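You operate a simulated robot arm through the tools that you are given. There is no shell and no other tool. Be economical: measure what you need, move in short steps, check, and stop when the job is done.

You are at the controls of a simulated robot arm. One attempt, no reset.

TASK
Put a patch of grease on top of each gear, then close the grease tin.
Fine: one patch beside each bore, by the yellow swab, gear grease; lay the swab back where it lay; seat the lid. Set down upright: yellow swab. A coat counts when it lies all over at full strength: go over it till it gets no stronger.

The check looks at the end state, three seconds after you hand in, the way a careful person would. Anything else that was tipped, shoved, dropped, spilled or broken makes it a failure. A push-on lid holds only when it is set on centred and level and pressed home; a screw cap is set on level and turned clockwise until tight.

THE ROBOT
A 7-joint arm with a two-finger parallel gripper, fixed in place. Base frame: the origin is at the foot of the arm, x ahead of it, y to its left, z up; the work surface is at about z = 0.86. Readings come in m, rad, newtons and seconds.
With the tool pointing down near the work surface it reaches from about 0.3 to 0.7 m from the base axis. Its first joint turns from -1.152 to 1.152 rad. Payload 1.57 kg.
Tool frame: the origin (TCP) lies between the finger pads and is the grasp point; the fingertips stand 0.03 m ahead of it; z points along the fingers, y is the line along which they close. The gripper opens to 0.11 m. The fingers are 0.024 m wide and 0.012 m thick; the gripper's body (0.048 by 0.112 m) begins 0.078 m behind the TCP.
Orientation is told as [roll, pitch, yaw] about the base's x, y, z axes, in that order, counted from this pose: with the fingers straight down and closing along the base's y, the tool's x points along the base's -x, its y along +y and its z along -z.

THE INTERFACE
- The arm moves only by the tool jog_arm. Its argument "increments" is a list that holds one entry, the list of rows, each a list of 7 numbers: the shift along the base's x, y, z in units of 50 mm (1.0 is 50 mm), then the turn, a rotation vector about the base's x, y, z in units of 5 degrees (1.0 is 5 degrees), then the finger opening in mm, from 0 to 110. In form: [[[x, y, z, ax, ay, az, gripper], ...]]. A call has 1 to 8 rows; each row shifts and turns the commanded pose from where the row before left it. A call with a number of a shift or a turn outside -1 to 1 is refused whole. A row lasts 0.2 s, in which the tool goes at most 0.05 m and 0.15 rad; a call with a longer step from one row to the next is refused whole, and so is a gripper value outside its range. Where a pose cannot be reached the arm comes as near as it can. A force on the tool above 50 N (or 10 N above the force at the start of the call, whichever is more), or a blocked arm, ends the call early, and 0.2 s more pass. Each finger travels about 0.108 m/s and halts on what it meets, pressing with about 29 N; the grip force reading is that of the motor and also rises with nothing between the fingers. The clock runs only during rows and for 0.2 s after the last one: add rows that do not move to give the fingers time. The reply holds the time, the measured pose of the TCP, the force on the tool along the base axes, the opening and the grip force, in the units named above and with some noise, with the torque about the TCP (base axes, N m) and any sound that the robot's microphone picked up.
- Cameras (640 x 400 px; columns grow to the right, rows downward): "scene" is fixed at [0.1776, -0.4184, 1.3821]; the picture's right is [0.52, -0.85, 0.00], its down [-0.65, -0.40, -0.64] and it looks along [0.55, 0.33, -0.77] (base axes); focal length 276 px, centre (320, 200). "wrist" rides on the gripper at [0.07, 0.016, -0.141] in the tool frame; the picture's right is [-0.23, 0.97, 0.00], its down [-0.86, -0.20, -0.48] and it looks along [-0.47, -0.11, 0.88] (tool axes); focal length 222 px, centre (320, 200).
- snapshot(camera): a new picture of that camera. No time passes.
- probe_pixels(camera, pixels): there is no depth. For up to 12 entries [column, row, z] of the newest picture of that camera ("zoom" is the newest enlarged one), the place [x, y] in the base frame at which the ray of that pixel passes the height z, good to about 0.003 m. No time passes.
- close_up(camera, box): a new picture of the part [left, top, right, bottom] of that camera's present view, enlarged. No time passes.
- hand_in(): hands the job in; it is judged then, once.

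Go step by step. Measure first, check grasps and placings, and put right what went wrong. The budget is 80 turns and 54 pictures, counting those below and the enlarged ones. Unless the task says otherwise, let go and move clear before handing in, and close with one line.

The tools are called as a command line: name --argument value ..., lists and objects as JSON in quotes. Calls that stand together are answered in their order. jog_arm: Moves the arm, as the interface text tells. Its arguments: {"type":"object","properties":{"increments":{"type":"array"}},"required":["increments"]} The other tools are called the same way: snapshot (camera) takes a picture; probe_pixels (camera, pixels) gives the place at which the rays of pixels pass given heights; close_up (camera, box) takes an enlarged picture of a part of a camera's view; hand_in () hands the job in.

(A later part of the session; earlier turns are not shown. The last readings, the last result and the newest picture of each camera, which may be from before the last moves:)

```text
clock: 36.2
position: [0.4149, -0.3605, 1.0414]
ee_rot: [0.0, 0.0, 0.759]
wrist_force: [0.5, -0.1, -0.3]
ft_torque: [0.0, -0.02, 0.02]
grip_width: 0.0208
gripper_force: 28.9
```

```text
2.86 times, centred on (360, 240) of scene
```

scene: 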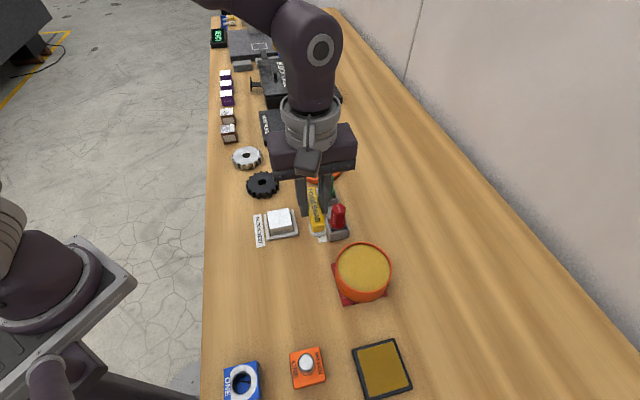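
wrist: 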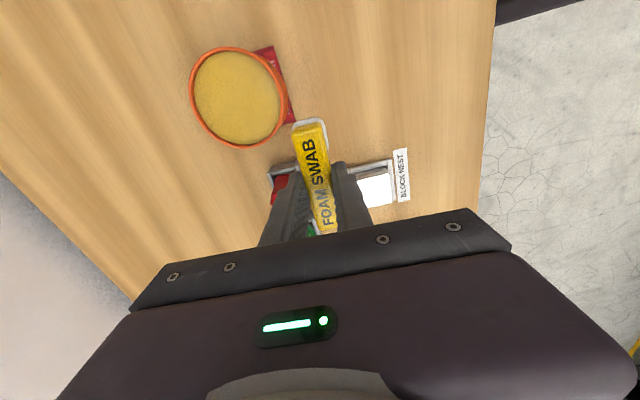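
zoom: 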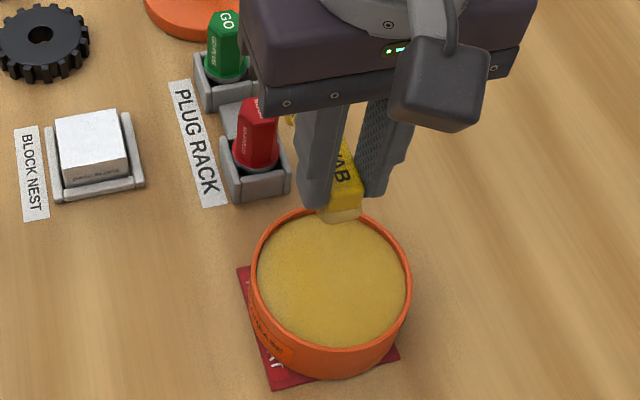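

Tin fine, foam loaded. Carrying to the black gear.

jog_arm --increments '[[[0.32, 0.857, 0, 0, 0, 0, 10], [0.32, 0.857, 0, 0, 0, 0, 10], [0.32, 0.857, 0, 0, 0, 0, 10], [0.32, 0.857, 0, 0, 0, 0, 10], [0.32, 0.857, 0, 0, 0, 0, 10], [0.32, 0.857, 0, 0, 0, 0, 10], [0.32, 0.857, 0, 0, 0, 0, 10], [0, 0, -0.5, 0, 0, 0, 10]]]'

jog_arm --increments '[[[0, 0, -0.8, 0, 0, 0, 10], [0, 0, -0.5, 0, 0, 0, 10], [0, 0, 0, 0, 0, 0, 10]]]'

close_up --camera "scene" --box '[225, 130, 305, 210]'

```text
clock: 38.0
position: [0.5313, -0.0592, 1.0133]
ee_rot: [-0.001, 0.002, 0.758]
wrist_force: [-0.4, -0.5, -0.9]
ft_torque: [-0.01, 0.01, 0.01]
grip_width: 0.0206
gripper_force: 29.0
```

```text
clock: 38.8
position: [0.5305, -0.0598, 0.9504]
ee_rot: [0.001, 0.0, 0.759]
wrist_force: [0.4, -0.5, -0.2]
ft_torque: [-0.03, -0.01, 0.01]
grip_width: 0.0208
gripper_force: 29.1
```

```text
5.00 times, centred on (265, 170) of scene
```

zoom: 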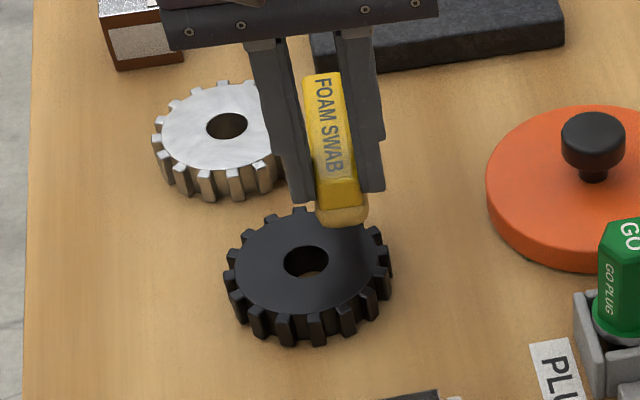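

jog_arm --increments '[[[-0.05, -0.04, -0.25, 0, 0, 0, 10], [0, 0, -0.1, 0, 0, 0, 10], [0, 0, -0.05, 0, 0, 0, 10], [0, 0, 0, 0, 0, 0, 10]]]'

```text
clock: 39.8
position: [0.528, -0.0619, 0.9297]
ee_rot: [0.0, -0.001, 0.757]
wrist_force: [0.6, 0.3, 0.7]
ft_torque: [-0.02, 0.03, -0.03]
grip_width: 0.0209
gripper_force: 29.0
```

jog_arm --increments '[[[0, 0, -0.03, 0, 0, 0, 10], [0, 0, -0.02, 0, 0, 0, 10], [0, 0, 0, 0, 0, 0, 10]]]'

```text
clock: 40.6
position: [0.5273, -0.0614, 0.9276]
ee_rot: [-0.001, 0.001, 0.759]
wrist_force: [-2.1, 0.9, 6.4]
ft_torque: [0.09, 0.07, 0.03]
grip_width: 0.0208
gripper_force: 28.9
```

Contact at 6.4 N. Adding 1 mm and stroking along the tangent.

jog_arm --increments '[[[0, 0, -0.015, 0, 0, 0, 10], [0.05, 0.05, 0, 0, 0, 0, 10], [-0.1, -0.1, 0, 0, 0, 0, 10], [0.1, 0.1, 0, 0, 0, 0, 10], [-0.1, -0.1, 0, 0, 0, 0, 10], [0.1, 0.1, 0, 0, 0, 0, 10], [-0.05, -0.05, 0, 0, 0, 0, 10]]]'

jog_arm --increments '[[[0, 0, 0.3, 0, 0, 0, 10], [0, 0, 1, 0, 0, 0, 10], [0.4, 0.4, 0, 0, 0, 0, 10], [0.4, 0.4, 0, 0, 0, 0, 10], [0.4, 0.4, 0, 0, 0, 0, 10], [0, 0, 0, 0, 0, 0, 10]]]'

close_up --camera "scene" --box '[225, 130, 305, 210]'

```text
clock: 42.2
position: [0.5281, -0.0631, 0.9268]
ee_rot: [-0.001, -0.003, 0.758]
wrist_force: [1.9, 1.8, 7.8]
ft_torque: [0.14, -0.13, -0.01]
grip_width: 0.0209
gripper_force: 29.2
```

```text
clock: 43.6
position: [0.5903, -0.0047, 0.9906]
ee_rot: [0.002, -0.001, 0.76]
wrist_force: [-0.4, -0.5, -0.5]
ft_torque: [0.01, 0.0, 0.0]
grip_width: 0.0209
gripper_force: 28.5
```

```text
5.00 times, centred on (265, 170) of scene
```

zoom: 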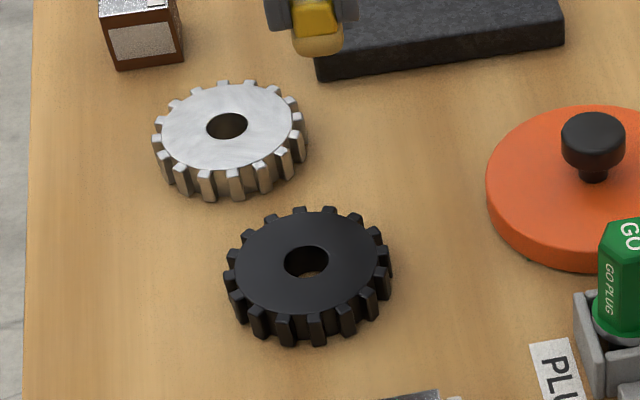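

I'll magnify the black gear's face to see whether a faint coat exists.

close_up --camera "scene" --box '[249, 168, 281, 192]'

```text
16.00 times, centred on (265, 180) of scene
```

zoom: 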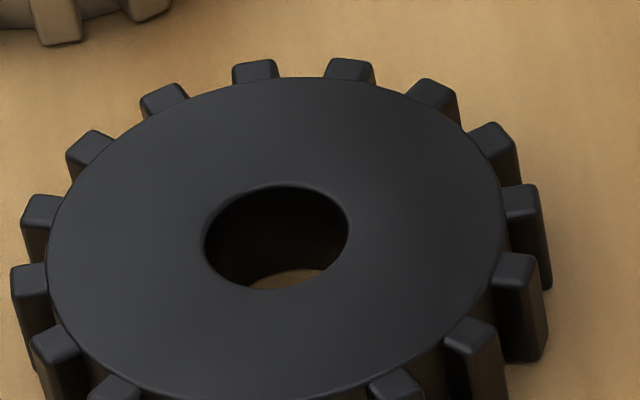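

Nothing visible on black. The steel gear will show a mark more plainly, so I'll dab it on the same relative side and compare.

jog_arm --increments '[[[-0.1, 0.88, 0, 0, 0, 0, 10], [0, 0, -0.6, 0, 0, 0, 10], [0, 0, -0.5, 0, 0, 0, 10], [0, 0, -0.1, 0, 0, 0, 10], [0, 0, 0, 0, 0, 0, 10]]]'

```text
clock: 44.8
position: [0.5845, 0.0408, 0.9303]
ee_rot: [0.001, 0.0, 0.76]
wrist_force: [-0.3, 0.5, -0.6]
ft_torque: [-0.02, 0.01, -0.03]
grip_width: 0.0202
gripper_force: 29.1
```

jog_arm --increments '[[[0, 0, -0.03, 0, 0, 0, 10], [0, 0, -0.03, 0, 0, 0, 10], [0, 0, 0, 0, 0, 0, 10]]]'

close_up --camera "scene" --box '[225, 120, 285, 180]'

```text
clock: 45.6
position: [0.5831, 0.04, 0.929]
ee_rot: [0.001, 0.0, 0.76]
wrist_force: [0.7, 0.7, -0.7]
ft_torque: [0.03, 0.01, 0.01]
grip_width: 0.0208
gripper_force: 29.3
```

```text
6.67 times, centred on (255, 150) of scene
```

zoom: 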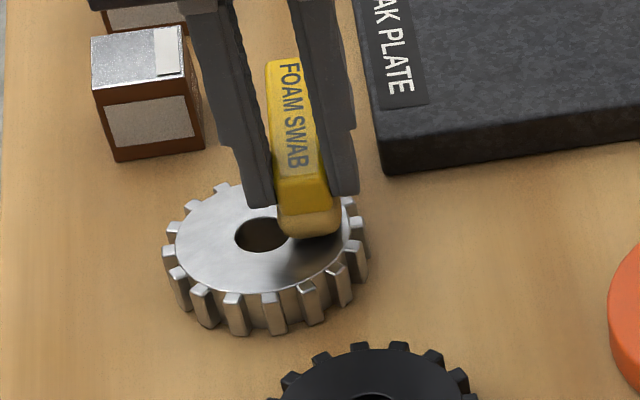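

jog_arm --increments '[[[0, 0, -0.03, 0, 0, 0, 10], [0, 0, -0.02, 0, 0, 0, 10], [0, 0, 0, 0, 0, 0, 10]]]'

```text
clock: 46.4
position: [0.5831, 0.0411, 0.9269]
ee_rot: [-0.001, 0.0, 0.758]
wrist_force: [-0.4, 0.3, 7.2]
ft_torque: [0.05, 0.07, -0.02]
grip_width: 0.0208
gripper_force: 29.2
```

Contact at 7.2 N. Stroking along the tangent, then lifting away to look.

jog_arm --increments '[[[0, 0, -0.015, 0, 0, 0, 10], [0.05, 0.05, 0, 0, 0, 0, 10], [-0.1, -0.1, 0, 0, 0, 0, 10], [0.1, 0.1, 0, 0, 0, 0, 10], [-0.1, -0.1, 0, 0, 0, 0, 10], [0.05, 0.05, 0, 0, 0, 0, 10], [0, 0, 0, 0, 0, 0, 10]]]'

jog_arm --increments '[[[0, 0, 0.3, 0, 0, 0, 10], [0, 0, 1, 0, 0, 0, 10], [0.3, 0.4, 0, 0, 0, 0, 10], [0.3, 0.4, 0, 0, 0, 0, 10], [0, 0, 0, 0, 0, 0, 10]]]'

close_up --camera "scene" --box '[225, 135, 285, 200]'

```text
clock: 48.0
position: [0.5815, 0.0409, 0.9255]
ee_rot: [-0.001, 0.002, 0.76]
wrist_force: [-6.0, -2.5, 23.9]
ft_torque: [0.01, 0.23, 0.04]
grip_width: 0.0206
gripper_force: 28.9
```

```text
clock: 49.2
position: [0.6115, 0.0806, 0.9919]
ee_rot: [-0.001, -0.001, 0.76]
wrist_force: [0.1, 0.1, -1.0]
ft_torque: [-0.03, 0.0, -0.02]
grip_width: 0.0208
gripper_force: 28.9
```

```text
6.15 times, centred on (255, 168) of scene
```

zoom: 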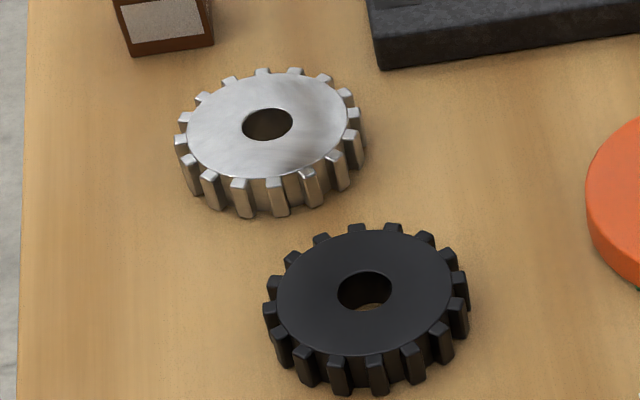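

close_up --camera "scene" --box '[238, 143, 264, 169]'

```text
15.38 times, centred on (251, 156) of scene
```

zoom: 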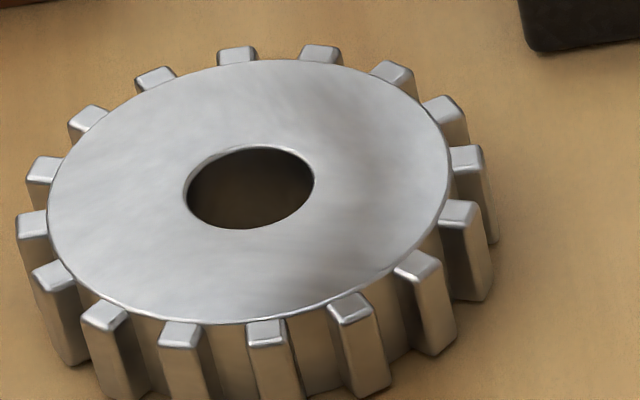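

No deposit shows on either gear although contact was real, so perhaps the foam stuck without wiping. I'll press again and do real sliding strokes, an arc around the bore on the steel gear.

jog_arm --increments '[[[-0.55, -0.82, 0, 0, 0, 0, 10], [0, 0, -0.9, 0, 0, 0, 10], [0, 0, -0.3, 0, 0, 0, 10], [0, 0, -0.08, 0, 0, 0, 10], [0, 0, 0, 0, 0, 0, 10]]]'

```text
clock: 50.4
position: [0.5834, 0.0389, 0.9256]
ee_rot: [0.0, 0.002, 0.759]
wrist_force: [-5.0, 0.3, 14.7]
ft_torque: [0.08, 0.25, 0.03]
grip_width: 0.0208
gripper_force: 29.3
```

jog_arm --increments '[[[-0.114, -0.082, 0.005, 0, 0, 0, 10], [-0.134, -0.042, 0, 0, 0, 0, 10], [-0.14, 0, 0, 0, 0, 0, 10], [0.14, 0, 0, 0, 0, 0, 10], [0.134, 0.042, 0, 0, 0, 0, 10], [0.114, 0.082, 0, 0, 0, 0, 10], [0, 0, 0, 0, 0, 0, 10]]]'

close_up --camera "scene" --box '[228, 138, 272, 178]'

```text
clock: 52.0
position: [0.5849, 0.0403, 0.9271]
ee_rot: [0.001, 0.001, 0.76]
wrist_force: [-0.5, 0.0, 0.3]
ft_torque: [0.01, 0.01, -0.01]
grip_width: 0.0208
gripper_force: 29.1
```

```text
10.00 times, centred on (250, 158) of scene
```

zoom: 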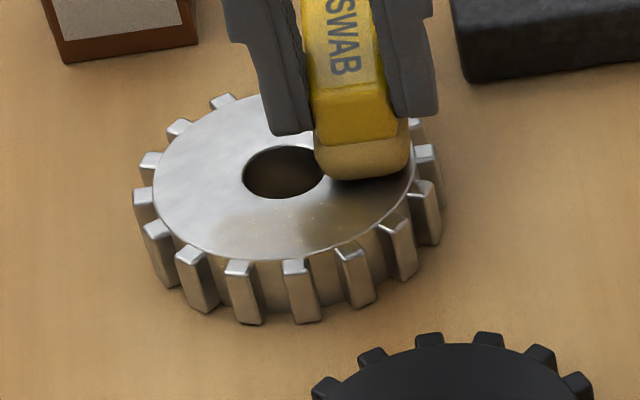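

A translucent smear now shows on the steel gear near (300,220), so wiping motion is what lays grease. I'll keep stroking the same arc with contact restored.

jog_arm --increments '[[[-0.114, -0.082, -0.025, 0, 0, 0, 10], [-0.134, -0.042, 0, 0, 0, 0, 10], [-0.14, 0, 0, 0, 0, 0, 10], [0.14, 0, 0, 0, 0, 0, 10], [0.134, 0.042, 0, 0, 0, 0, 10], [0.114, 0.082, 0, 0, 0, 0, 10], [0, 0, 0, 0, 0, 0, 10]]]'

```text
clock: 53.6
position: [0.5847, 0.038, 0.9259]
ee_rot: [-0.005, -0.001, 0.76]
wrist_force: [-9.5, -11.3, 44.8]
ft_torque: [-0.31, 0.44, 0.08]
grip_width: 0.0208
gripper_force: 28.6
```

Force is high (45 N); easing up 0.7 mm and continuing strokes.

jog_arm --increments '[[[-0.114, -0.082, 0.014, 0, 0, 0, 10], [-0.134, -0.042, 0, 0, 0, 0, 10], [-0.14, 0, 0, 0, 0, 0, 10], [0.14, 0, 0, 0, 0, 0, 10], [0.134, 0.042, 0, 0, 0, 0, 10], [0.114, 0.082, 0, 0, 0, 0, 10], [0, 0, 0, 0, 0, 0, 10]]]'

close_up --camera "scene" --box '[228, 138, 272, 178]'

```text
clock: 55.2
position: [0.5849, 0.0399, 0.9253]
ee_rot: [-0.003, -0.001, 0.757]
wrist_force: [-4.1, -5.9, 21.1]
ft_torque: [-0.24, 0.11, 0.0]
grip_width: 0.0207
gripper_force: 29.1
```

```text
10.00 times, centred on (250, 158) of scene
```

zoom: 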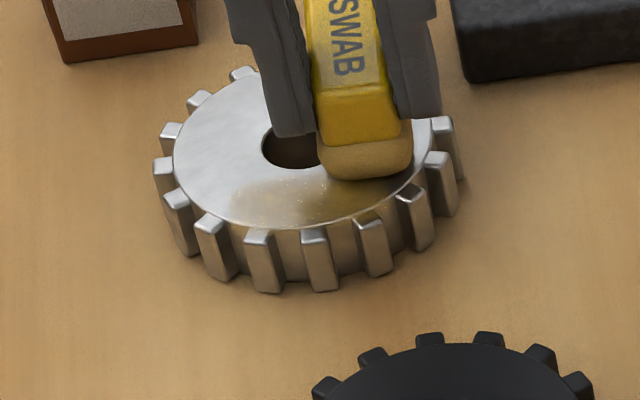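

The hard stroke dragged the steel gear (bore moved roughly from (284,172) to (300,146) in the zoom). I'll measure the shift so I can drag it back the same way.

probe_pixels --camera "zoom" --pixels '[[243, 172, 0.88], [262, 147, 0.88], [133, 200, 0.88], [153, 172, 0.88], [245, 322, 0.86], [262, 291, 0.86], [243, 172, 0.88], [262, 147, 0.88], [133, 200, 0.88], [153, 172, 0.88]]'

```text
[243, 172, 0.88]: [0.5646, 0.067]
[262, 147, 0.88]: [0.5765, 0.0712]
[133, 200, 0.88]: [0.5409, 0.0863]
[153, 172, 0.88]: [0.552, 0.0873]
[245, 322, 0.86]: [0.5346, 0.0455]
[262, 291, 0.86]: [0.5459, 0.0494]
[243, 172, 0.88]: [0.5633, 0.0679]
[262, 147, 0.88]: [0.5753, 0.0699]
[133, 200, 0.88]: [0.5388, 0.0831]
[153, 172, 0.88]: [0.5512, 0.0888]
```

The gear moved (+12,+3) mm. Pressing firmly and dragging it back by that amount.

jog_arm --increments '[[[0, 0, -0.012, 0, 0, 0, 10], [-0.064, -0.017, 0, 0, 0, 0, 10], [-0.064, -0.017, 0, 0, 0, 0, 10], [-0.064, -0.016, 0, 0, 0, 0, 10], [-0.063, -0.016, 0, 0, 0, 0, 10], [0, 0, 0, 0, 0, 0, 10]]]'

close_up --camera "scene" --box '[228, 138, 272, 178]'

```text
clock: 56.6
position: [0.573, 0.0353, 0.9269]
ee_rot: [-0.003, -0.002, 0.759]
wrist_force: [9.6, 0.1, 19.2]
ft_torque: [0.04, -0.52, -0.1]
grip_width: 0.0206
gripper_force: 29.3
```

```text
10.00 times, centred on (250, 158) of scene
```

zoom: 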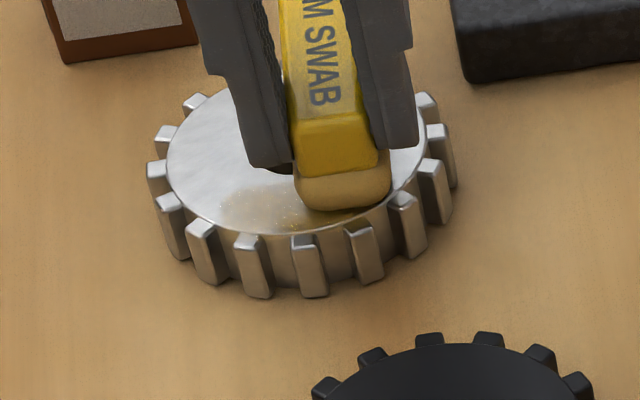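

It came back only partly (left teeth at x=147 vs 133 originally), as the foam slid. Pressing harder and dragging again.

jog_arm --increments '[[[0, 0, -0.025, 0, 0, 0, 10], [-0.05, -0.005, 0, 0, 0, 0, 10], [-0.05, -0.005, 0, 0, 0, 0, 10], [-0.05, -0.005, 0, 0, 0, 0, 10], [-0.05, -0.005, 0, 0, 0, 0, 10], [0, 0, 0, 0, 0, 0, 10]]]'

close_up --camera "scene" --box '[228, 138, 272, 178]'

```text
clock: 58.0
position: [0.565, 0.035, 0.9252]
ee_rot: [-0.004, -0.005, 0.76]
wrist_force: [18.6, -0.9, 36.6]
ft_torque: [0.11, -0.74, -0.14]
grip_width: 0.0207
gripper_force: 29.0
```

```text
10.00 times, centred on (250, 158) of scene
```

zoom: 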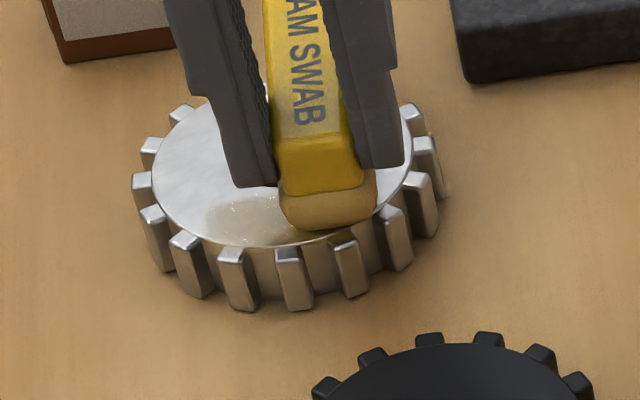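

Nearly home: about 4 mm left to go toward the camera. One more short drag, then ease off for light strokes.

jog_arm --increments '[[[-0.05, -0.03, 0, 0, 0, 0, 10], [-0.045, -0.03, 0, 0, 0, 0, 10], [0, 0, 0, 0, 0, 0, 10], [0, 0, 0.035, 0, 0, 0, 10], [0, 0, 0, 0, 0, 0, 10]]]'

```text
clock: 59.2
position: [0.5578, 0.0317, 0.9258]
ee_rot: [0.0, -0.001, 0.759]
wrist_force: [11.7, 0.3, 24.3]
ft_torque: [0.16, -0.6, -0.17]
grip_width: 0.0206
gripper_force: 29.0
```

jog_arm --increments '[[[0, 0, 0.022, 0, 0, 0, 10], [0.12, 0, 0, 0, 0, 0, 10], [0.12, 0, 0, 0, 0, 0, 10], [0.1, 0.03, 0, 0, 0, 0, 10], [-0.1, -0.03, 0, 0, 0, 0, 10], [-0.12, 0, 0, 0, 0, 0, 10], [-0.12, 0, 0, 0, 0, 0, 10], [0, 0, 0, 0, 0, 0, 10]]]'

jog_arm --increments '[[[0, 0, -0.002, 0, 0, 0, 10], [0.12, 0.01, 0, 0, 0, 0, 10], [0.12, 0.01, 0, 0, 0, 0, 10], [0.1, 0.03, 0, 0, 0, 0, 10], [-0.1, -0.03, 0, 0, 0, 0, 10], [-0.12, 0, 0, 0, 0, 0, 10], [-0.12, 0, 0, 0, 0, 0, 10], [0, 0, 0, 0, 0, 0, 10]]]'

jog_arm --increments '[[[0, 0, 0.3, 0, 0, 0, 10], [0, 0, 1, 0, 0, 0, 10], [0.5, -0.9, 0.3, 0, 0, 0, 10], [0, -0.9, 0.3, 0, 0, 0, 10], [0, 0, 0, 0, 0, 0, 10]]]'

close_up --camera "scene" --box '[228, 138, 272, 178]'

```text
clock: 61.0
position: [0.5567, 0.0315, 0.9259]
ee_rot: [0.0, -0.001, 0.76]
wrist_force: [0.9, 0.8, -0.7]
ft_torque: [0.0, 0.02, 0.03]
grip_width: 0.0205
gripper_force: 29.0
```

```text
clock: 62.8
position: [0.558, 0.0342, 0.9265]
ee_rot: [-0.001, 0.001, 0.76]
wrist_force: [0.0, 0.1, 0.2]
ft_torque: [0.0, -0.01, 0.0]
grip_width: 0.0207
gripper_force: 29.5
```

```text
refused: row 3 steps farther than a row can; nothing moved
```

```text
10.00 times, centred on (250, 158) of scene
```

zoom: 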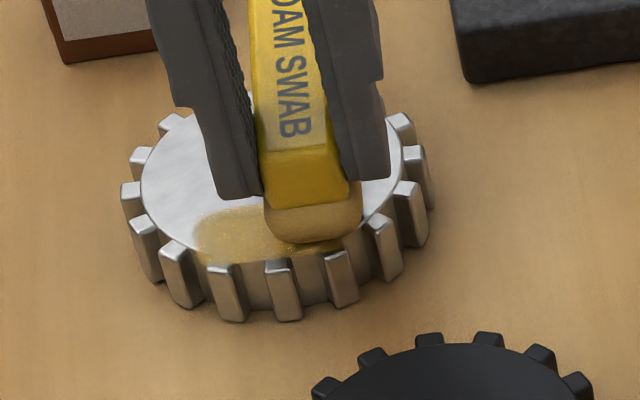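

Gear is back within ~3 mm and the grease patch at (230,230) is growing stronger. I'll restore light contact, do more strokes, then lift away to view.

jog_arm --increments '[[[0, 0, -0.014, 0, 0, 0, 10], [0.12, -0.01, 0, 0, 0, 0, 10], [0.12, 0.0, 0, 0, 0, 0, 10], [0.1, 0.01, 0, 0, 0, 0, 10], [-0.1, -0.01, 0, 0, 0, 0, 10], [-0.12, 0, 0, 0, 0, 0, 10], [-0.12, 0.01, 0, 0, 0, 0, 10], [0, 0, 0, 0, 0, 0, 10]]]'

jog_arm --increments '[[[0.12, -0.01, 0, 0, 0, 0, 10], [0.12, 0.0, 0, 0, 0, 0, 10], [0.1, 0.01, 0, 0, 0, 0, 10], [-0.1, -0.01, 0, 0, 0, 0, 10], [-0.12, 0, 0, 0, 0, 0, 10], [-0.12, 0.01, 0, 0, 0, 0, 10], [0, 0, 0, 0, 0, 0, 10]]]'

jog_arm --increments '[[[0.12, -0.01, 0, 0, 0, 0, 10], [0.12, 0.0, 0, 0, 0, 0, 10], [0.1, 0.01, 0, 0, 0, 0, 10], [-0.1, -0.01, 0, 0, 0, 0, 10], [-0.12, 0, 0, 0, 0, 0, 10], [-0.12, 0.01, 0, 0, 0, 0, 10], [0, 0, 0, 0, 0, 0, 10]]]'

jog_arm --increments '[[[0.12, -0.01, -0.006, 0, 0, 0, 10], [0.12, 0.0, 0, 0, 0, 0, 10], [0.1, 0.01, 0, 0, 0, 0, 10], [-0.1, -0.01, 0, 0, 0, 0, 10], [-0.12, 0, 0, 0, 0, 0, 10], [-0.12, 0.01, 0, 0, 0, 0, 10], [0, 0, 0, 0, 0, 0, 10]]]'

close_up --camera "scene" --box '[228, 138, 272, 178]'

```text
clock: 64.6
position: [0.5578, 0.0338, 0.9265]
ee_rot: [0.001, 0.001, 0.759]
wrist_force: [0.6, 0.2, 3.2]
ft_torque: [0.0, -0.04, -0.02]
grip_width: 0.0207
gripper_force: 28.6
```

```text
clock: 66.2
position: [0.559, 0.0348, 0.9266]
ee_rot: [-0.004, 0.0, 0.759]
wrist_force: [3.7, -0.3, 9.0]
ft_torque: [-0.01, -0.06, -0.02]
grip_width: 0.0207
gripper_force: 28.9
```

```text
clock: 67.8
position: [0.5577, 0.0329, 0.9255]
ee_rot: [0.0, 0.001, 0.759]
wrist_force: [3.9, 0.1, 9.6]
ft_torque: [0.0, -0.11, -0.01]
grip_width: 0.0206
gripper_force: 29.1
```

```text
clock: 69.4
position: [0.5572, 0.0334, 0.9255]
ee_rot: [-0.002, -0.003, 0.759]
wrist_force: [5.7, -1.1, 16.3]
ft_torque: [-0.01, -0.19, -0.03]
grip_width: 0.0208
gripper_force: 29.6
```

```text
10.00 times, centred on (250, 158) of scene
```

zoom: 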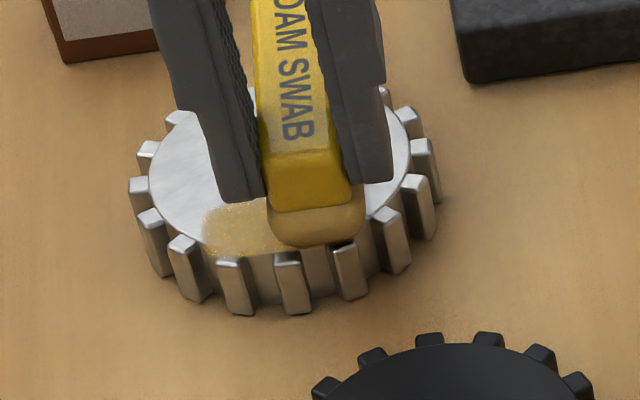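

The patch is now a solid yellow on steel and the gear is within ~2 mm of its original spot. Lifting, flying to the tin for a reload, and viewing the gear.

jog_arm --increments '[[[0, 0, 0.3, 0, 0, 0, 10], [0, 0, 0.9, 0, 0, 0, 10], [0, 0, 0.9, 0, 0, 0, 10], [-0.313, -0.876, 0, 0, 0, 0, 10], [-0.313, -0.876, 0, 0, 0, 0, 10], [-0.313, -0.876, 0, 0, 0, 0, 10], [-0.313, -0.876, 0, 0, 0, 0, 10]]]'

jog_arm --increments '[[[-0.313, -0.876, 0, 0, 0, 0, 10], [-0.313, -0.876, 0, 0, 0, 0, 10], [-0.313, -0.876, 0, 0, 0, 0, 10], [-0.313, -0.876, 0, 0, 0, 0, 10], [-0.313, -0.876, 0, 0, 0, 0, 10], [0, 0, -0.5, 0, 0, 0, 10], [0, 0, 0, 0, 0, 0, 10]]]'

close_up --camera "scene" --box '[228, 138, 288, 204]'

```text
clock: 71.0
position: [0.4949, -0.1418, 1.0287]
ee_rot: [-0.002, 0.0, 0.762]
wrist_force: [0.3, 0.4, -0.7]
ft_torque: [0.03, 0.0, 0.02]
grip_width: 0.021
gripper_force: 28.7
```

```text
clock: 72.6
position: [0.4159, -0.3609, 1.0046]
ee_rot: [-0.001, -0.001, 0.759]
wrist_force: [-0.8, -0.9, 0.1]
ft_torque: [-0.03, 0.02, 0.0]
grip_width: 0.0205
gripper_force: 28.6
```

```text
6.06 times, centred on (258, 171) of scene
```

zoom: 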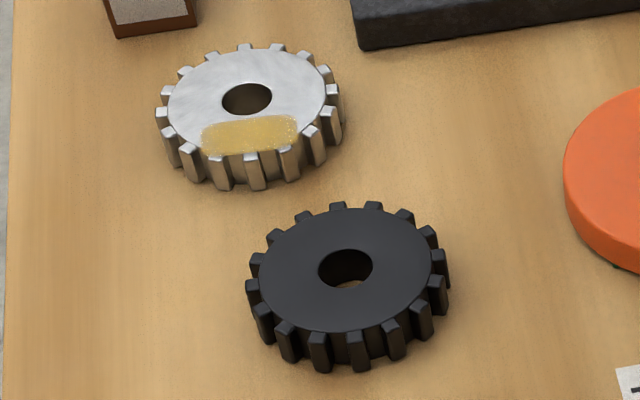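

The steel gear carries a solid, clean patch beside its bore, and the black gear is unmoved. Now reloading the foam.

jog_arm --increments '[[[0, 0, -0.5, 0, 0, 0, 10], [0, 0, -0.4, 0, 0, 0, 10], [0, 0, -0.08, 0, 0, 0, 10], [0, 0, 0, 0, 0, 0, 10]]]'

jog_arm --increments '[[[0, 0, -0.025, 0, 0, 0, 10], [0, 0, 0, 0, 0, 0, 10]]]'

```text
clock: 73.6
position: [0.4158, -0.3613, 0.9561]
ee_rot: [-0.001, 0.0, 0.76]
wrist_force: [0.2, 0.3, -0.1]
ft_torque: [0.0, 0.02, 0.0]
grip_width: 0.0208
gripper_force: 28.8
```

```text
clock: 74.2
position: [0.4164, -0.3606, 0.9555]
ee_rot: [0.001, 0.0, 0.76]
wrist_force: [0.5, 0.3, -1.1]
ft_torque: [0.0, -0.03, 0.02]
grip_width: 0.0207
gripper_force: 28.8
```

jog_arm --increments '[[[0, 0, -0.03, 0, 0, 0, 10], [0, 0, -0.01, 0, 0, 0, 10], [0.05, 0, 0, 0, 0, 0, 10], [-0.05, 0, 0, 0, 0, 0, 10], [0, 0, 0, 0, 0, 0, 10]]]'

jog_arm --increments '[[[0, 0, 0.4, 0, 0, 0, 10], [0, 0, 0.65, 0, 0, 0, 10], [0, 0, 0.65, 0, 0, 0, 10], [0.258, 0.833, 0, 0, 0, 0, 10], [0.258, 0.833, 0, 0, 0, 0, 10], [0.258, 0.833, 0, 0, 0, 0, 10], [0.258, 0.833, 0, 0, 0, 0, 10], [0.258, 0.833, 0, 0, 0, 0, 10]]]'

jog_arm --increments '[[[0.258, 0.833, 0, 0, 0, 0, 10], [0.258, 0.833, 0, 0, 0, 0, 10], [0, 0, -0.8, 0, 0, 0, 10], [0, 0, -0.8, 0, 0, 0, 10], [0, 0, -0.45, 0, 0, 0, 10], [0, 0, 0, 0, 0, 0, 10]]]'

```text
clock: 75.4
position: [0.416, -0.3597, 0.954]
ee_rot: [-0.001, -0.001, 0.759]
wrist_force: [0.2, 0.6, -0.1]
ft_torque: [-0.01, 0.02, 0.0]
grip_width: 0.0206
gripper_force: 29.1
```

```text
clock: 77.2
position: [0.4825, -0.1523, 1.0381]
ee_rot: [0.001, 0.0, 0.758]
wrist_force: [0.0, 0.0, 0.8]
ft_torque: [-0.04, 0.0, -0.02]
grip_width: 0.0206
gripper_force: 29.2
```

```text
clock: 78.6
position: [0.5088, -0.069, 0.9343]
ee_rot: [0.0, 0.001, 0.758]
wrist_force: [0.7, 0.4, -0.3]
ft_torque: [-0.02, 0.01, 0.02]
grip_width: 0.0208
gripper_force: 28.8
```

The reload may have barely touched, but the foam was still loaded. Descending to the black gear.

jog_arm --increments '[[[-0.02, 0, -0.1, 0, 0, 0, 10], [0, 0, -0.05, 0, 0, 0, 10], [0, 0, 0, 0, 0, 0, 10]]]'

jog_arm --increments '[[[0, 0, -0.02, 0, 0, 0, 10], [0, 0, 0, 0, 0, 0, 10]]]'

```text
clock: 79.4
position: [0.5072, -0.0707, 0.9278]
ee_rot: [0.0, 0.002, 0.76]
wrist_force: [-0.1, -0.4, -0.2]
ft_torque: [-0.03, 0.02, 0.0]
grip_width: 0.0207
gripper_force: 29.3
```

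```text
clock: 80.0
position: [0.5063, -0.0697, 0.9264]
ee_rot: [0.0, 0.001, 0.759]
wrist_force: [-0.2, 0.1, -0.7]
ft_torque: [0.0, -0.02, -0.04]
grip_width: 0.0209
gripper_force: 28.5
```

jog_arm --increments '[[[0, 0, -0.015, 0, 0, 0, 10], [0, 0, 0, 0, 0, 0, 10]]]'

jog_arm --increments '[[[0, 0, -0.01, 0, 0, 0, 10], [0, 0, 0, 0, 0, 0, 10]]]'

```text
clock: 80.6
position: [0.5067, -0.0694, 0.9253]
ee_rot: [-0.001, 0.0, 0.759]
wrist_force: [-0.2, 0.3, 0.4]
ft_torque: [-0.05, 0.0, 0.0]
grip_width: 0.0207
gripper_force: 29.0
```

```text
clock: 81.2
position: [0.5061, -0.0694, 0.9259]
ee_rot: [-0.002, 0.0, 0.76]
wrist_force: [-0.4, 0.7, 5.4]
ft_torque: [0.0, -0.06, 0.0]
grip_width: 0.0208
gripper_force: 28.9
```

Light contact at 5 N. Stroking the tangent repeatedly at low force.

jog_arm --increments '[[[0.11, 0, -0.004, 0, 0, 0, 10], [0.11, 0, 0, 0, 0, 0, 10], [0.1, 0.01, 0, 0, 0, 0, 10], [-0.1, -0.01, 0, 0, 0, 0, 10], [-0.11, 0, 0, 0, 0, 0, 10], [-0.11, 0, 0, 0, 0, 0, 10], [0, 0, 0, 0, 0, 0, 10]]]'

jog_arm --increments '[[[0.11, 0, 0, 0, 0, 0, 10], [0.11, 0, 0, 0, 0, 0, 10], [0.1, 0.01, 0, 0, 0, 0, 10], [-0.1, -0.01, 0, 0, 0, 0, 10], [-0.11, 0, 0, 0, 0, 0, 10], [-0.11, 0, 0, 0, 0, 0, 10], [0, 0, 0, 0, 0, 0, 10]]]'

close_up --camera "scene" --box '[228, 138, 288, 204]'

```text
clock: 82.8
position: [0.5066, -0.0691, 0.9257]
ee_rot: [-0.002, -0.001, 0.759]
wrist_force: [7.0, -1.0, 11.2]
ft_torque: [-0.02, -0.31, 0.02]
grip_width: 0.0208
gripper_force: 29.0
```

```text
clock: 84.4
position: [0.505, -0.0684, 0.9253]
ee_rot: [0.001, 0.001, 0.76]
wrist_force: [0.8, 0.8, 3.8]
ft_torque: [0.06, -0.13, -0.04]
grip_width: 0.0209
gripper_force: 28.8
```

```text
6.06 times, centred on (258, 171) of scene
```

zoom: 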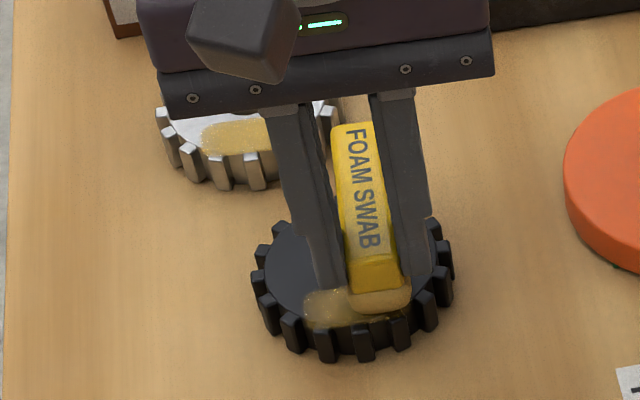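

The black gear now shows a coat forming at (330,305), with the gear shifted only a few mm. I'll continue equal back-and-forth light strokes to reach full strength.

jog_arm --increments '[[[0.11, 0, -0.004, 0, 0, 0, 10], [0.11, 0, 0, 0, 0, 0, 10], [0.1, 0.01, 0, 0, 0, 0, 10], [-0.1, -0.01, -0.002, 0, 0, 0, 10], [-0.11, 0, 0, 0, 0, 0, 10], [-0.11, 0, 0, 0, 0, 0, 10], [0, 0, 0, 0, 0, 0, 10]]]'

jog_arm --increments '[[[0.11, 0, 0, 0, 0, 0, 10], [0.11, 0, 0, 0, 0, 0, 10], [0.1, 0.01, 0, 0, 0, 0, 10], [-0.1, -0.01, 0, 0, 0, 0, 10], [-0.11, 0, 0, 0, 0, 0, 10], [-0.11, 0, 0, 0, 0, 0, 10], [0, 0, 0, 0, 0, 0, 10]]]'

jog_arm --increments '[[[0.11, 0, 0, 0, 0, 0, 10], [0.11, 0, 0, 0, 0, 0, 10], [0.1, 0.01, 0, 0, 0, 0, 10], [-0.1, -0.01, 0, 0, 0, 0, 10], [-0.11, 0, 0, 0, 0, 0, 10], [-0.11, 0, 0, 0, 0, 0, 10], [0, 0, 0, 0, 0, 0, 10]]]'

jog_arm --increments '[[[0.11, 0, 0, 0, 0, 0, 10], [0.11, 0, 0, 0, 0, 0, 10], [0.1, 0.01, 0, 0, 0, 0, 10], [-0.1, -0.01, 0, 0, 0, 0, 10], [-0.11, 0, 0, 0, 0, 0, 10], [-0.11, 0, 0, 0, 0, 0, 10], [0, 0, 0, 0, 0, 0, 10]]]'

jog_arm --increments '[[[0.11, 0, 0, 0, 0, 0, 10], [0.11, 0, 0, 0, 0, 0, 10], [0.1, 0.01, 0, 0, 0, 0, 10], [0, 0, 0, 0, 0, 0, 10]]]'

```text
clock: 86.0
position: [0.505, -0.07, 0.927]
ee_rot: [0.0, 0.001, 0.759]
wrist_force: [-0.2, 0.2, -0.3]
ft_torque: [-0.01, 0.03, -0.02]
grip_width: 0.0206
gripper_force: 29.2
```

```text
clock: 87.6
position: [0.5069, -0.069, 0.9259]
ee_rot: [-0.001, 0.001, 0.759]
wrist_force: [-0.3, 0.0, -0.8]
ft_torque: [0.0, -0.01, -0.01]
grip_width: 0.0206
gripper_force: 29.3
```

```text
clock: 89.2
position: [0.5058, -0.0705, 0.9263]
ee_rot: [0.001, -0.001, 0.761]
wrist_force: [-0.1, -0.2, 0.5]
ft_torque: [0.0, 0.0, -0.04]
grip_width: 0.0208
gripper_force: 29.5
```

```text
clock: 90.8
position: [0.5071, -0.0693, 0.9262]
ee_rot: [-0.003, -0.002, 0.759]
wrist_force: [6.1, 0.5, 14.0]
ft_torque: [0.07, -0.24, -0.04]
grip_width: 0.0207
gripper_force: 28.9
```

```text
clock: 91.8
position: [0.5198, -0.0693, 0.9251]
ee_rot: [0.001, 0.001, 0.759]
wrist_force: [-13.5, -3.5, 28.9]
ft_torque: [-0.19, 0.6, 0.07]
grip_width: 0.021
gripper_force: 29.2
```

Force wandered up to 29 N on the outward stroke. I'll do a firm drag back in -x to recentre the gear, then light finishing strokes.

jog_arm --increments '[[[0, 0, -0.008, 0, 0, 0, 10], [-0.05, 0, 0, 0, 0, 0, 10], [-0.05, 0, 0, 0, 0, 0, 10], [-0.05, 0, 0, 0, 0, 0, 10], [-0.05, 0, 0, 0, 0, 0, 10], [0, 0, 0, 0, 0, 0, 10]]]'

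jog_arm --increments '[[[0, 0, 0.022, 0, 0, 0, 10], [-0.11, 0, 0, 0, 0, 0, 10], [-0.05, 0, 0, 0, 0, 0, 10], [0.1, 0, 0, 0, 0, 0, 10], [0.1, 0, 0, 0, 0, 0, 10], [-0.1, 0, 0, 0, 0, 0, 10], [-0.1, 0, 0, 0, 0, 0, 10], [0, 0, 0, 0, 0, 0, 10]]]'

jog_arm --increments '[[[0.1, 0, -0.003, 0, 0, 0, 10], [0.1, 0, 0, 0, 0, 0, 10], [0.1, 0, 0, 0, 0, 0, 10], [-0.1, 0, 0, 0, 0, 0, 10], [-0.1, 0, 0, 0, 0, 0, 10], [-0.1, 0, 0, 0, 0, 0, 10], [0, 0, 0, 0, 0, 0, 10]]]'

jog_arm --increments '[[[0.1, 0, 0, 0, 0, 0, 10], [0.1, 0, 0, 0, 0, 0, 10], [0.1, 0, 0, 0, 0, 0, 10], [-0.1, 0, 0, 0, 0, 0, 10], [-0.1, 0, 0, 0, 0, 0, 10], [-0.1, 0, 0, 0, 0, 0, 10], [0, 0, 0, 0, 0, 0, 10]]]'

jog_arm --increments '[[[0.1, 0, 0, 0, 0, 0, 10], [0.1, 0, 0, 0, 0, 0, 10], [0.1, 0, 0, 0, 0, 0, 10], [-0.1, 0, 0, 0, 0, 0, 10], [-0.1, 0, 0, 0, 0, 0, 10], [-0.1, 0, 0, 0, 0, 0, 10], [0, 0, 0, 0, 0, 0, 10]]]'

```text
clock: 93.2
position: [0.513, -0.0684, 0.9253]
ee_rot: [-0.004, -0.002, 0.759]
wrist_force: [8.5, 1.3, 14.5]
ft_torque: [0.06, -0.46, 0.01]
grip_width: 0.0206
gripper_force: 28.8
```

```text
clock: 95.0
position: [0.5043, -0.0695, 0.9265]
ee_rot: [0.001, 0.0, 0.76]
wrist_force: [-0.3, -0.6, 0.1]
ft_torque: [0.0, -0.01, -0.03]
grip_width: 0.0207
gripper_force: 29.3
```

```text
clock: 96.6
position: [0.5041, -0.0683, 0.9261]
ee_rot: [-0.001, 0.001, 0.76]
wrist_force: [2.4, -0.2, 5.4]
ft_torque: [0.05, -0.07, -0.01]
grip_width: 0.0207
gripper_force: 28.8
```

```text
clock: 98.2
position: [0.5041, -0.068, 0.9268]
ee_rot: [-0.003, 0.0, 0.76]
wrist_force: [5.5, 0.2, 13.2]
ft_torque: [0.08, -0.21, -0.03]
grip_width: 0.0207
gripper_force: 28.6
```

```text
clock: 99.8
position: [0.5044, -0.069, 0.9257]
ee_rot: [-0.001, -0.002, 0.761]
wrist_force: [3.3, 0.1, 10.6]
ft_torque: [-0.01, -0.14, -0.01]
grip_width: 0.0206
gripper_force: 29.3
```

Finishing strokes done. Lifting and hovering over the swab's resting place, then one view of gears, lid and tin together.

jog_arm --increments '[[[0, 0, 0.3, 0, 0, 0, 10], [0, 0, 0.9, 0, 0, 0, 10], [-0.75, -0.16, 0.1, 0, 0, 0, 10], [-0.75, -0.16, 0, 0, 0, 0, 10], [-0.75, -0.16, 0, 0, 0, 0, 10], [-0.75, -0.16, 0, 0, 0, 0, 10], [0, 0, 0, 0, 0, 0, 10]]]'

close_up --camera "scene" --box '[225, 140, 405, 310]'

```text
clock: 101.4
position: [0.3545, -0.1018, 0.9908]
ee_rot: [0.001, 0.001, 0.758]
wrist_force: [0.5, -0.1, -0.5]
ft_torque: [0.01, 0.0, -0.01]
grip_width: 0.0207
gripper_force: 29.2
```

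```text
2.35 times, centred on (315, 225) of scene
```

zoom: 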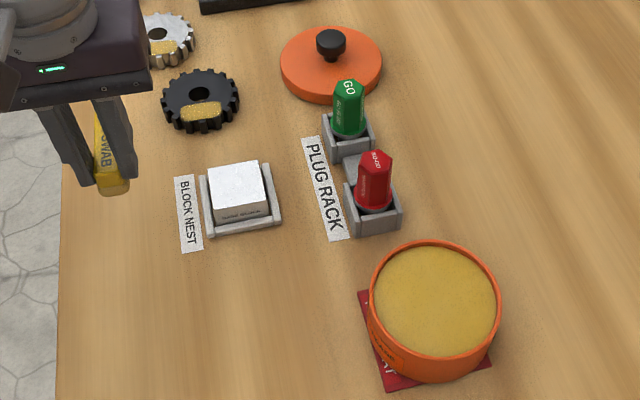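

Both gears now carry solid patches. I'll probe gears, lid knob and tin rim in this view, and lay the swab down to just above the bench.

probe_pixels --camera "zoom" --pixels '[[200, 93, 0.88], [157, 33, 0.88], [331, 36, 0.915], [331, 36, 0.905], [282, 66, 0.88], [382, 66, 0.88], [369, 298, 0.913], [501, 304, 0.913], [434, 240, 0.913], [434, 361, 0.913], [434, 302, 0.906], [331, 62, 0.88]]'

jog_arm --increments '[[[0, 0, -0.8, 0, 0, 0, 10], [0, 0.01, -0.7, 0, 0, 0, 10], [0, 0, 0, 0, 0, 0, 10]]]'

```text
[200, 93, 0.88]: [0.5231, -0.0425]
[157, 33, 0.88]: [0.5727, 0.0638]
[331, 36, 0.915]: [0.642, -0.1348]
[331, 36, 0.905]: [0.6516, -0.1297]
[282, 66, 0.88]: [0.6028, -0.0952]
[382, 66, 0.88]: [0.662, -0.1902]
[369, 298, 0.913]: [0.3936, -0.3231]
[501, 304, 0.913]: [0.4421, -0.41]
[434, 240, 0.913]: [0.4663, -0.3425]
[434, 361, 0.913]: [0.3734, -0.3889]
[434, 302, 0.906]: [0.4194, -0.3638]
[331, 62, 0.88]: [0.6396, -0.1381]
```

```text
clock: 102.2
position: [0.3544, -0.1009, 0.9171]
ee_rot: [0.0, 0.001, 0.758]
wrist_force: [-0.5, -0.3, -0.4]
ft_torque: [-0.04, 0.01, 0.01]
grip_width: 0.0209
gripper_force: 28.7
```

Swab is above its place. Lowering to touch, releasing, rising, and flying over toward the lid.

jog_arm --increments '[[[0, 0, -0.16, 0, 0, 0, 10], [0, 0, -0.05, 0, 0, 0, 10], [0, 0, -0.02, 0, 0, 0, 10], [0, 0, 0, 0, 0, 0, 10]]]'

jog_arm --increments '[[[0, 0, 0, 0, 0, 0, 24], [0, 0, 0, 0, 0, 0, 36], [0, 0, 0, 0, 0, 0, 50], [0, 0, 0.5, 0, 0, 0, 60], [0, 0, 1, 0, 0, 0, 60], [0, 0, 1, 0, 0, 0, 60], [0, 0, 0.5, 0, 0, 0, 60]]]'

```text
clock: 103.2
position: [0.3545, -0.1011, 0.9052]
ee_rot: [-0.005, -0.003, 0.759]
wrist_force: [1.7, -3.4, 46.2]
ft_torque: [-0.06, -0.02, -0.04]
grip_width: 0.0207
gripper_force: 29.2
```

```text
clock: 103.9
position: [0.3542, -0.0999, 0.9049]
ee_rot: [-0.002, 0.0, 0.758]
wrist_force: [-0.3, 0.8, -0.2]
ft_torque: [-0.03, 0.01, -0.02]
grip_width: 0.0499
gripper_force: 0.0
stopped in row 3: the force on the tool passed its limit at 66 N (the readings are from after the stop); the commanded pose is now the measured one
```

Fingers are open and clear of the swab. Rising and flying above the lid knob at about (0.638,-0.136).

jog_arm --increments '[[[0, 0, 0.4, 0, 0, 0, 50], [0, 0, 0.9, 0, 0, 0, 60], [0, 0, 0.9, 0, 0, 0, 60], [0, 0, 0.7, 0, 0, 0, 60], [0.95, -0.12, 0, 0, 0, 0, 60], [0.95, -0.12, 0, 0, 0, 0, 60], [0.95, -0.12, 0, 0, 0, 0, 60], [0.95, -0.12, 0, 0, 0, 0, 60]]]'

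jog_arm --increments '[[[0.94, -0.12, 0, 0, 0, 0, 60], [0.936, -0.12, 0, 0, 0, 0, 60], [0, 0, -0.9, 0, 0, 0, 60], [0, 0, 0, 0, 0, 0, 60]]]'

```text
clock: 105.7
position: [0.5445, -0.1266, 1.05]
ee_rot: [0.002, 0.002, 0.76]
wrist_force: [0.2, -0.1, 0.0]
ft_torque: [0.01, 0.03, 0.01]
grip_width: 0.06
gripper_force: 0.1
```

```text
clock: 106.7
position: [0.6394, -0.1354, 1.005]
ee_rot: [-0.003, -0.001, 0.761]
wrist_force: [-0.8, 0.5, 0.4]
ft_torque: [0.02, -0.02, -0.01]
grip_width: 0.0601
gripper_force: 0.0
```

jog_arm --increments '[[[0, 0, -0.8, 0, 0, 0, 60], [0, 0, -0.6, 0, 0, 0, 60], [0, 0, -0.24, 0, 0, 0, 60], [0, 0, 0, 0, 0, 0, 40], [0, 0, 0, 0, 0, 0, 15], [0, 0, 0, 0, 0, 0, 15], [0, 0, 0, 0, 0, 0, 15]]]'

```text
clock: 108.3
position: [0.6393, -0.1368, 0.9221]
ee_rot: [0.0, -0.002, 0.758]
wrist_force: [0.0, 0.0, 0.2]
ft_torque: [-0.01, 0.02, 0.02]
grip_width: 0.0314
gripper_force: 28.7
```

Knob gripped (31.4 mm). To centre it in the other direction too, I'll open, turn 90° and regrip.

jog_arm --increments '[[[0, 0, 0, 0, 0, 0, 60], [0, 0, 0, 0, 0, 0, 60], [0, 0, 0, 0, 0, -1, 60], [0, 0, 0, 0, 0, -1, 60], [0, 0, 0, 0, 0, -1, 60], [0, 0, 0, 0, 0, -1, 60], [0, 0, 0, 0, 0, -1, 60], [0, 0, 0, 0, 0, -1, 60]]]'

jog_arm --increments '[[[0, 0, 0, 0, 0, -1, 60], [0, 0, 0, 0, 0, -1, 60], [0, 0, 0, 0, 0, -1, 60], [0, 0, 0, 0, 0, -1, 60], [0, 0, 0, 0, 0, -1, 60], [0, 0, 0, 0, 0, -1, 60], [0, 0, 0, 0, 0, -1, 60], [0, 0, 0, 0, 0, -1, 60]]]'

jog_arm --increments '[[[0, 0, 0, 0, 0, -1, 60], [0, 0, 0, 0, 0, -1, 60], [0, 0, 0, 0, 0, -1, 60], [0, 0, 0, 0, 0, -1, 60], [0, 0, 0, 0, 0, 0, 40], [0, 0, 0, 0, 0, 0, 15], [0, 0, 0, 0, 0, 0, 15], [0, 0, 0, 0, 0, 0, 15]]]'

jog_arm --increments '[[[0, 0, 0.3, 0, 0, 0, 15], [0, 0, 0.8, 0, 0, 0, 15], [0, 0, 0.9, 0, 0, 0, 15], [0, 0, 0.6, 0, 0, 0, 15], [0, 0, 0, 0, 0, 0, 15]]]'

```text
clock: 110.1
position: [0.6376, -0.1364, 0.9216]
ee_rot: [-0.001, -0.001, 0.233]
wrist_force: [-0.7, -0.3, 0.4]
ft_torque: [0.0, -0.01, 0.0]
grip_width: 0.0598
gripper_force: 0.1
```

```text
clock: 111.9
position: [0.6365, -0.1368, 0.9235]
ee_rot: [-0.001, 0.0, -0.464]
wrist_force: [-0.4, -0.2, 0.5]
ft_torque: [0.03, -0.04, -0.02]
grip_width: 0.06
gripper_force: 0.1
```

```text
clock: 113.7
position: [0.6369, -0.1363, 0.9224]
ee_rot: [-0.001, -0.001, -0.812]
wrist_force: [0.0, 0.8, 1.8]
ft_torque: [0.12, -0.01, -0.02]
grip_width: 0.0327
gripper_force: 28.8
```

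```text
clock: 114.9
position: [0.6378, -0.1378, 1.0522]
ee_rot: [-0.001, 0.0, -0.812]
wrist_force: [-0.7, -0.2, -0.6]
ft_torque: [0.01, 0.01, -0.02]
grip_width: 0.0327
gripper_force: 28.8
```

Lid is lifted level (32.7 mm grip). Carrying it over the tin centre (0.415,-0.365) and lowering in monitored steps.

jog_arm --increments '[[[-0.637, -0.652, 0, 0, 0, 0, 15], [-0.637, -0.652, 0, 0, 0, 0, 15], [-0.637, -0.652, 0, 0, 0, 0, 15], [-0.637, -0.652, 0, 0, 0, 0, 15], [-0.637, -0.652, 0, 0, 0, 0, 15], [-0.637, -0.652, 0, 0, 0, 0, 15], [-0.637, -0.652, 0, 0, 0, 0, 15], [0, 0, 0, 0, 0, 0, 15]]]'

jog_arm --increments '[[[0, 0, -0.6, 0, 0, 0, 15], [0, 0, -0.6, 0, 0, 0, 15], [0, 0, 0, 0, 0, 0, 15], [0, 0, 0, 0, 0, 0, 15]]]'

jog_arm --increments '[[[0, 0, -0.1, 0, 0, 0, 15], [0, 0, 0, 0, 0, 0, 15]]]'

jog_arm --increments '[[[0, 0, -0.06, 0, 0, 0, 15], [0, 0, 0, 0, 0, 0, 15]]]'

jog_arm --increments '[[[0, 0, -0.04, 0, 0, 0, 15], [0, 0, 0, 0, 0, 0, 15]]]'

```text
clock: 116.7
position: [0.4135, -0.3634, 1.0504]
ee_rot: [-0.002, -0.003, -0.81]
wrist_force: [0.5, 0.0, 0.0]
ft_torque: [0.01, 0.01, 0.03]
grip_width: 0.0325
gripper_force: 29.0
```

```text
clock: 117.7
position: [0.416, -0.3641, 0.9923]
ee_rot: [-0.001, -0.002, -0.811]
wrist_force: [-0.5, 0.6, 0.0]
ft_torque: [0.0, 0.0, -0.01]
grip_width: 0.0325
gripper_force: 28.8
```

```text
clock: 118.3
position: [0.415, -0.3639, 0.9869]
ee_rot: [-0.002, -0.001, -0.811]
wrist_force: [0.0, 0.5, -0.4]
ft_torque: [0.01, -0.02, -0.01]
grip_width: 0.0324
gripper_force: 28.9
```

```text
clock: 118.9
position: [0.4149, -0.3665, 0.9844]
ee_rot: [-0.001, -0.002, -0.812]
wrist_force: [-0.1, 0.5, -0.5]
ft_torque: [-0.02, 0.01, 0.0]
grip_width: 0.0323
gripper_force: 29.4
```

```text
clock: 119.5
position: [0.4159, -0.3649, 0.9824]
ee_rot: [-0.002, -0.001, -0.812]
wrist_force: [0.5, 0.1, -0.8]
ft_torque: [0.03, -0.01, 0.01]
grip_width: 0.0324
gripper_force: 28.9
5 turns are left
```

At (0.416,-0.365), no contact yet. Lowering in 2 mm steps with readings.

jog_arm --increments '[[[0, 0, -0.04, 0, 0, 0, 15], [0, 0, 0, 0, 0, 0, 15]]]'

jog_arm --increments '[[[0, 0, -0.04, 0, 0, 0, 15], [0, 0, 0, 0, 0, 0, 15]]]'

jog_arm --increments '[[[0, 0, -0.03, 0, 0, 0, 15], [0, 0, 0, 0, 0, 0, 15]]]'

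jog_arm --increments '[[[0, 0, -0.02, 0, 0, 0, 15], [0, 0, 0, 0, 0, 0, 15]]]'

```text
clock: 120.1
position: [0.415, -0.3669, 0.9804]
ee_rot: [-0.001, -0.001, -0.813]
wrist_force: [0.8, -0.3, -0.1]
ft_torque: [0.01, -0.03, -0.02]
grip_width: 0.0325
gripper_force: 29.0
```

```text
clock: 120.7
position: [0.4155, -0.3649, 0.9784]
ee_rot: [-0.002, -0.001, -0.812]
wrist_force: [0.4, -0.8, -0.4]
ft_torque: [0.01, 0.0, 0.02]
grip_width: 0.0325
gripper_force: 28.9
```

```text
clock: 121.3
position: [0.4149, -0.3648, 0.9782]
ee_rot: [-0.003, -0.001, -0.81]
wrist_force: [-0.1, 0.4, 0.0]
ft_torque: [0.0, -0.02, 0.04]
grip_width: 0.0324
gripper_force: 29.0
```

```text
clock: 121.9
position: [0.4164, -0.365, 0.9769]
ee_rot: [-0.001, -0.001, -0.811]
wrist_force: [-1.5, -0.4, -0.3]
ft_torque: [0.0, -0.02, -0.03]
grip_width: 0.0325
gripper_force: 29.4
4 turns are left
```

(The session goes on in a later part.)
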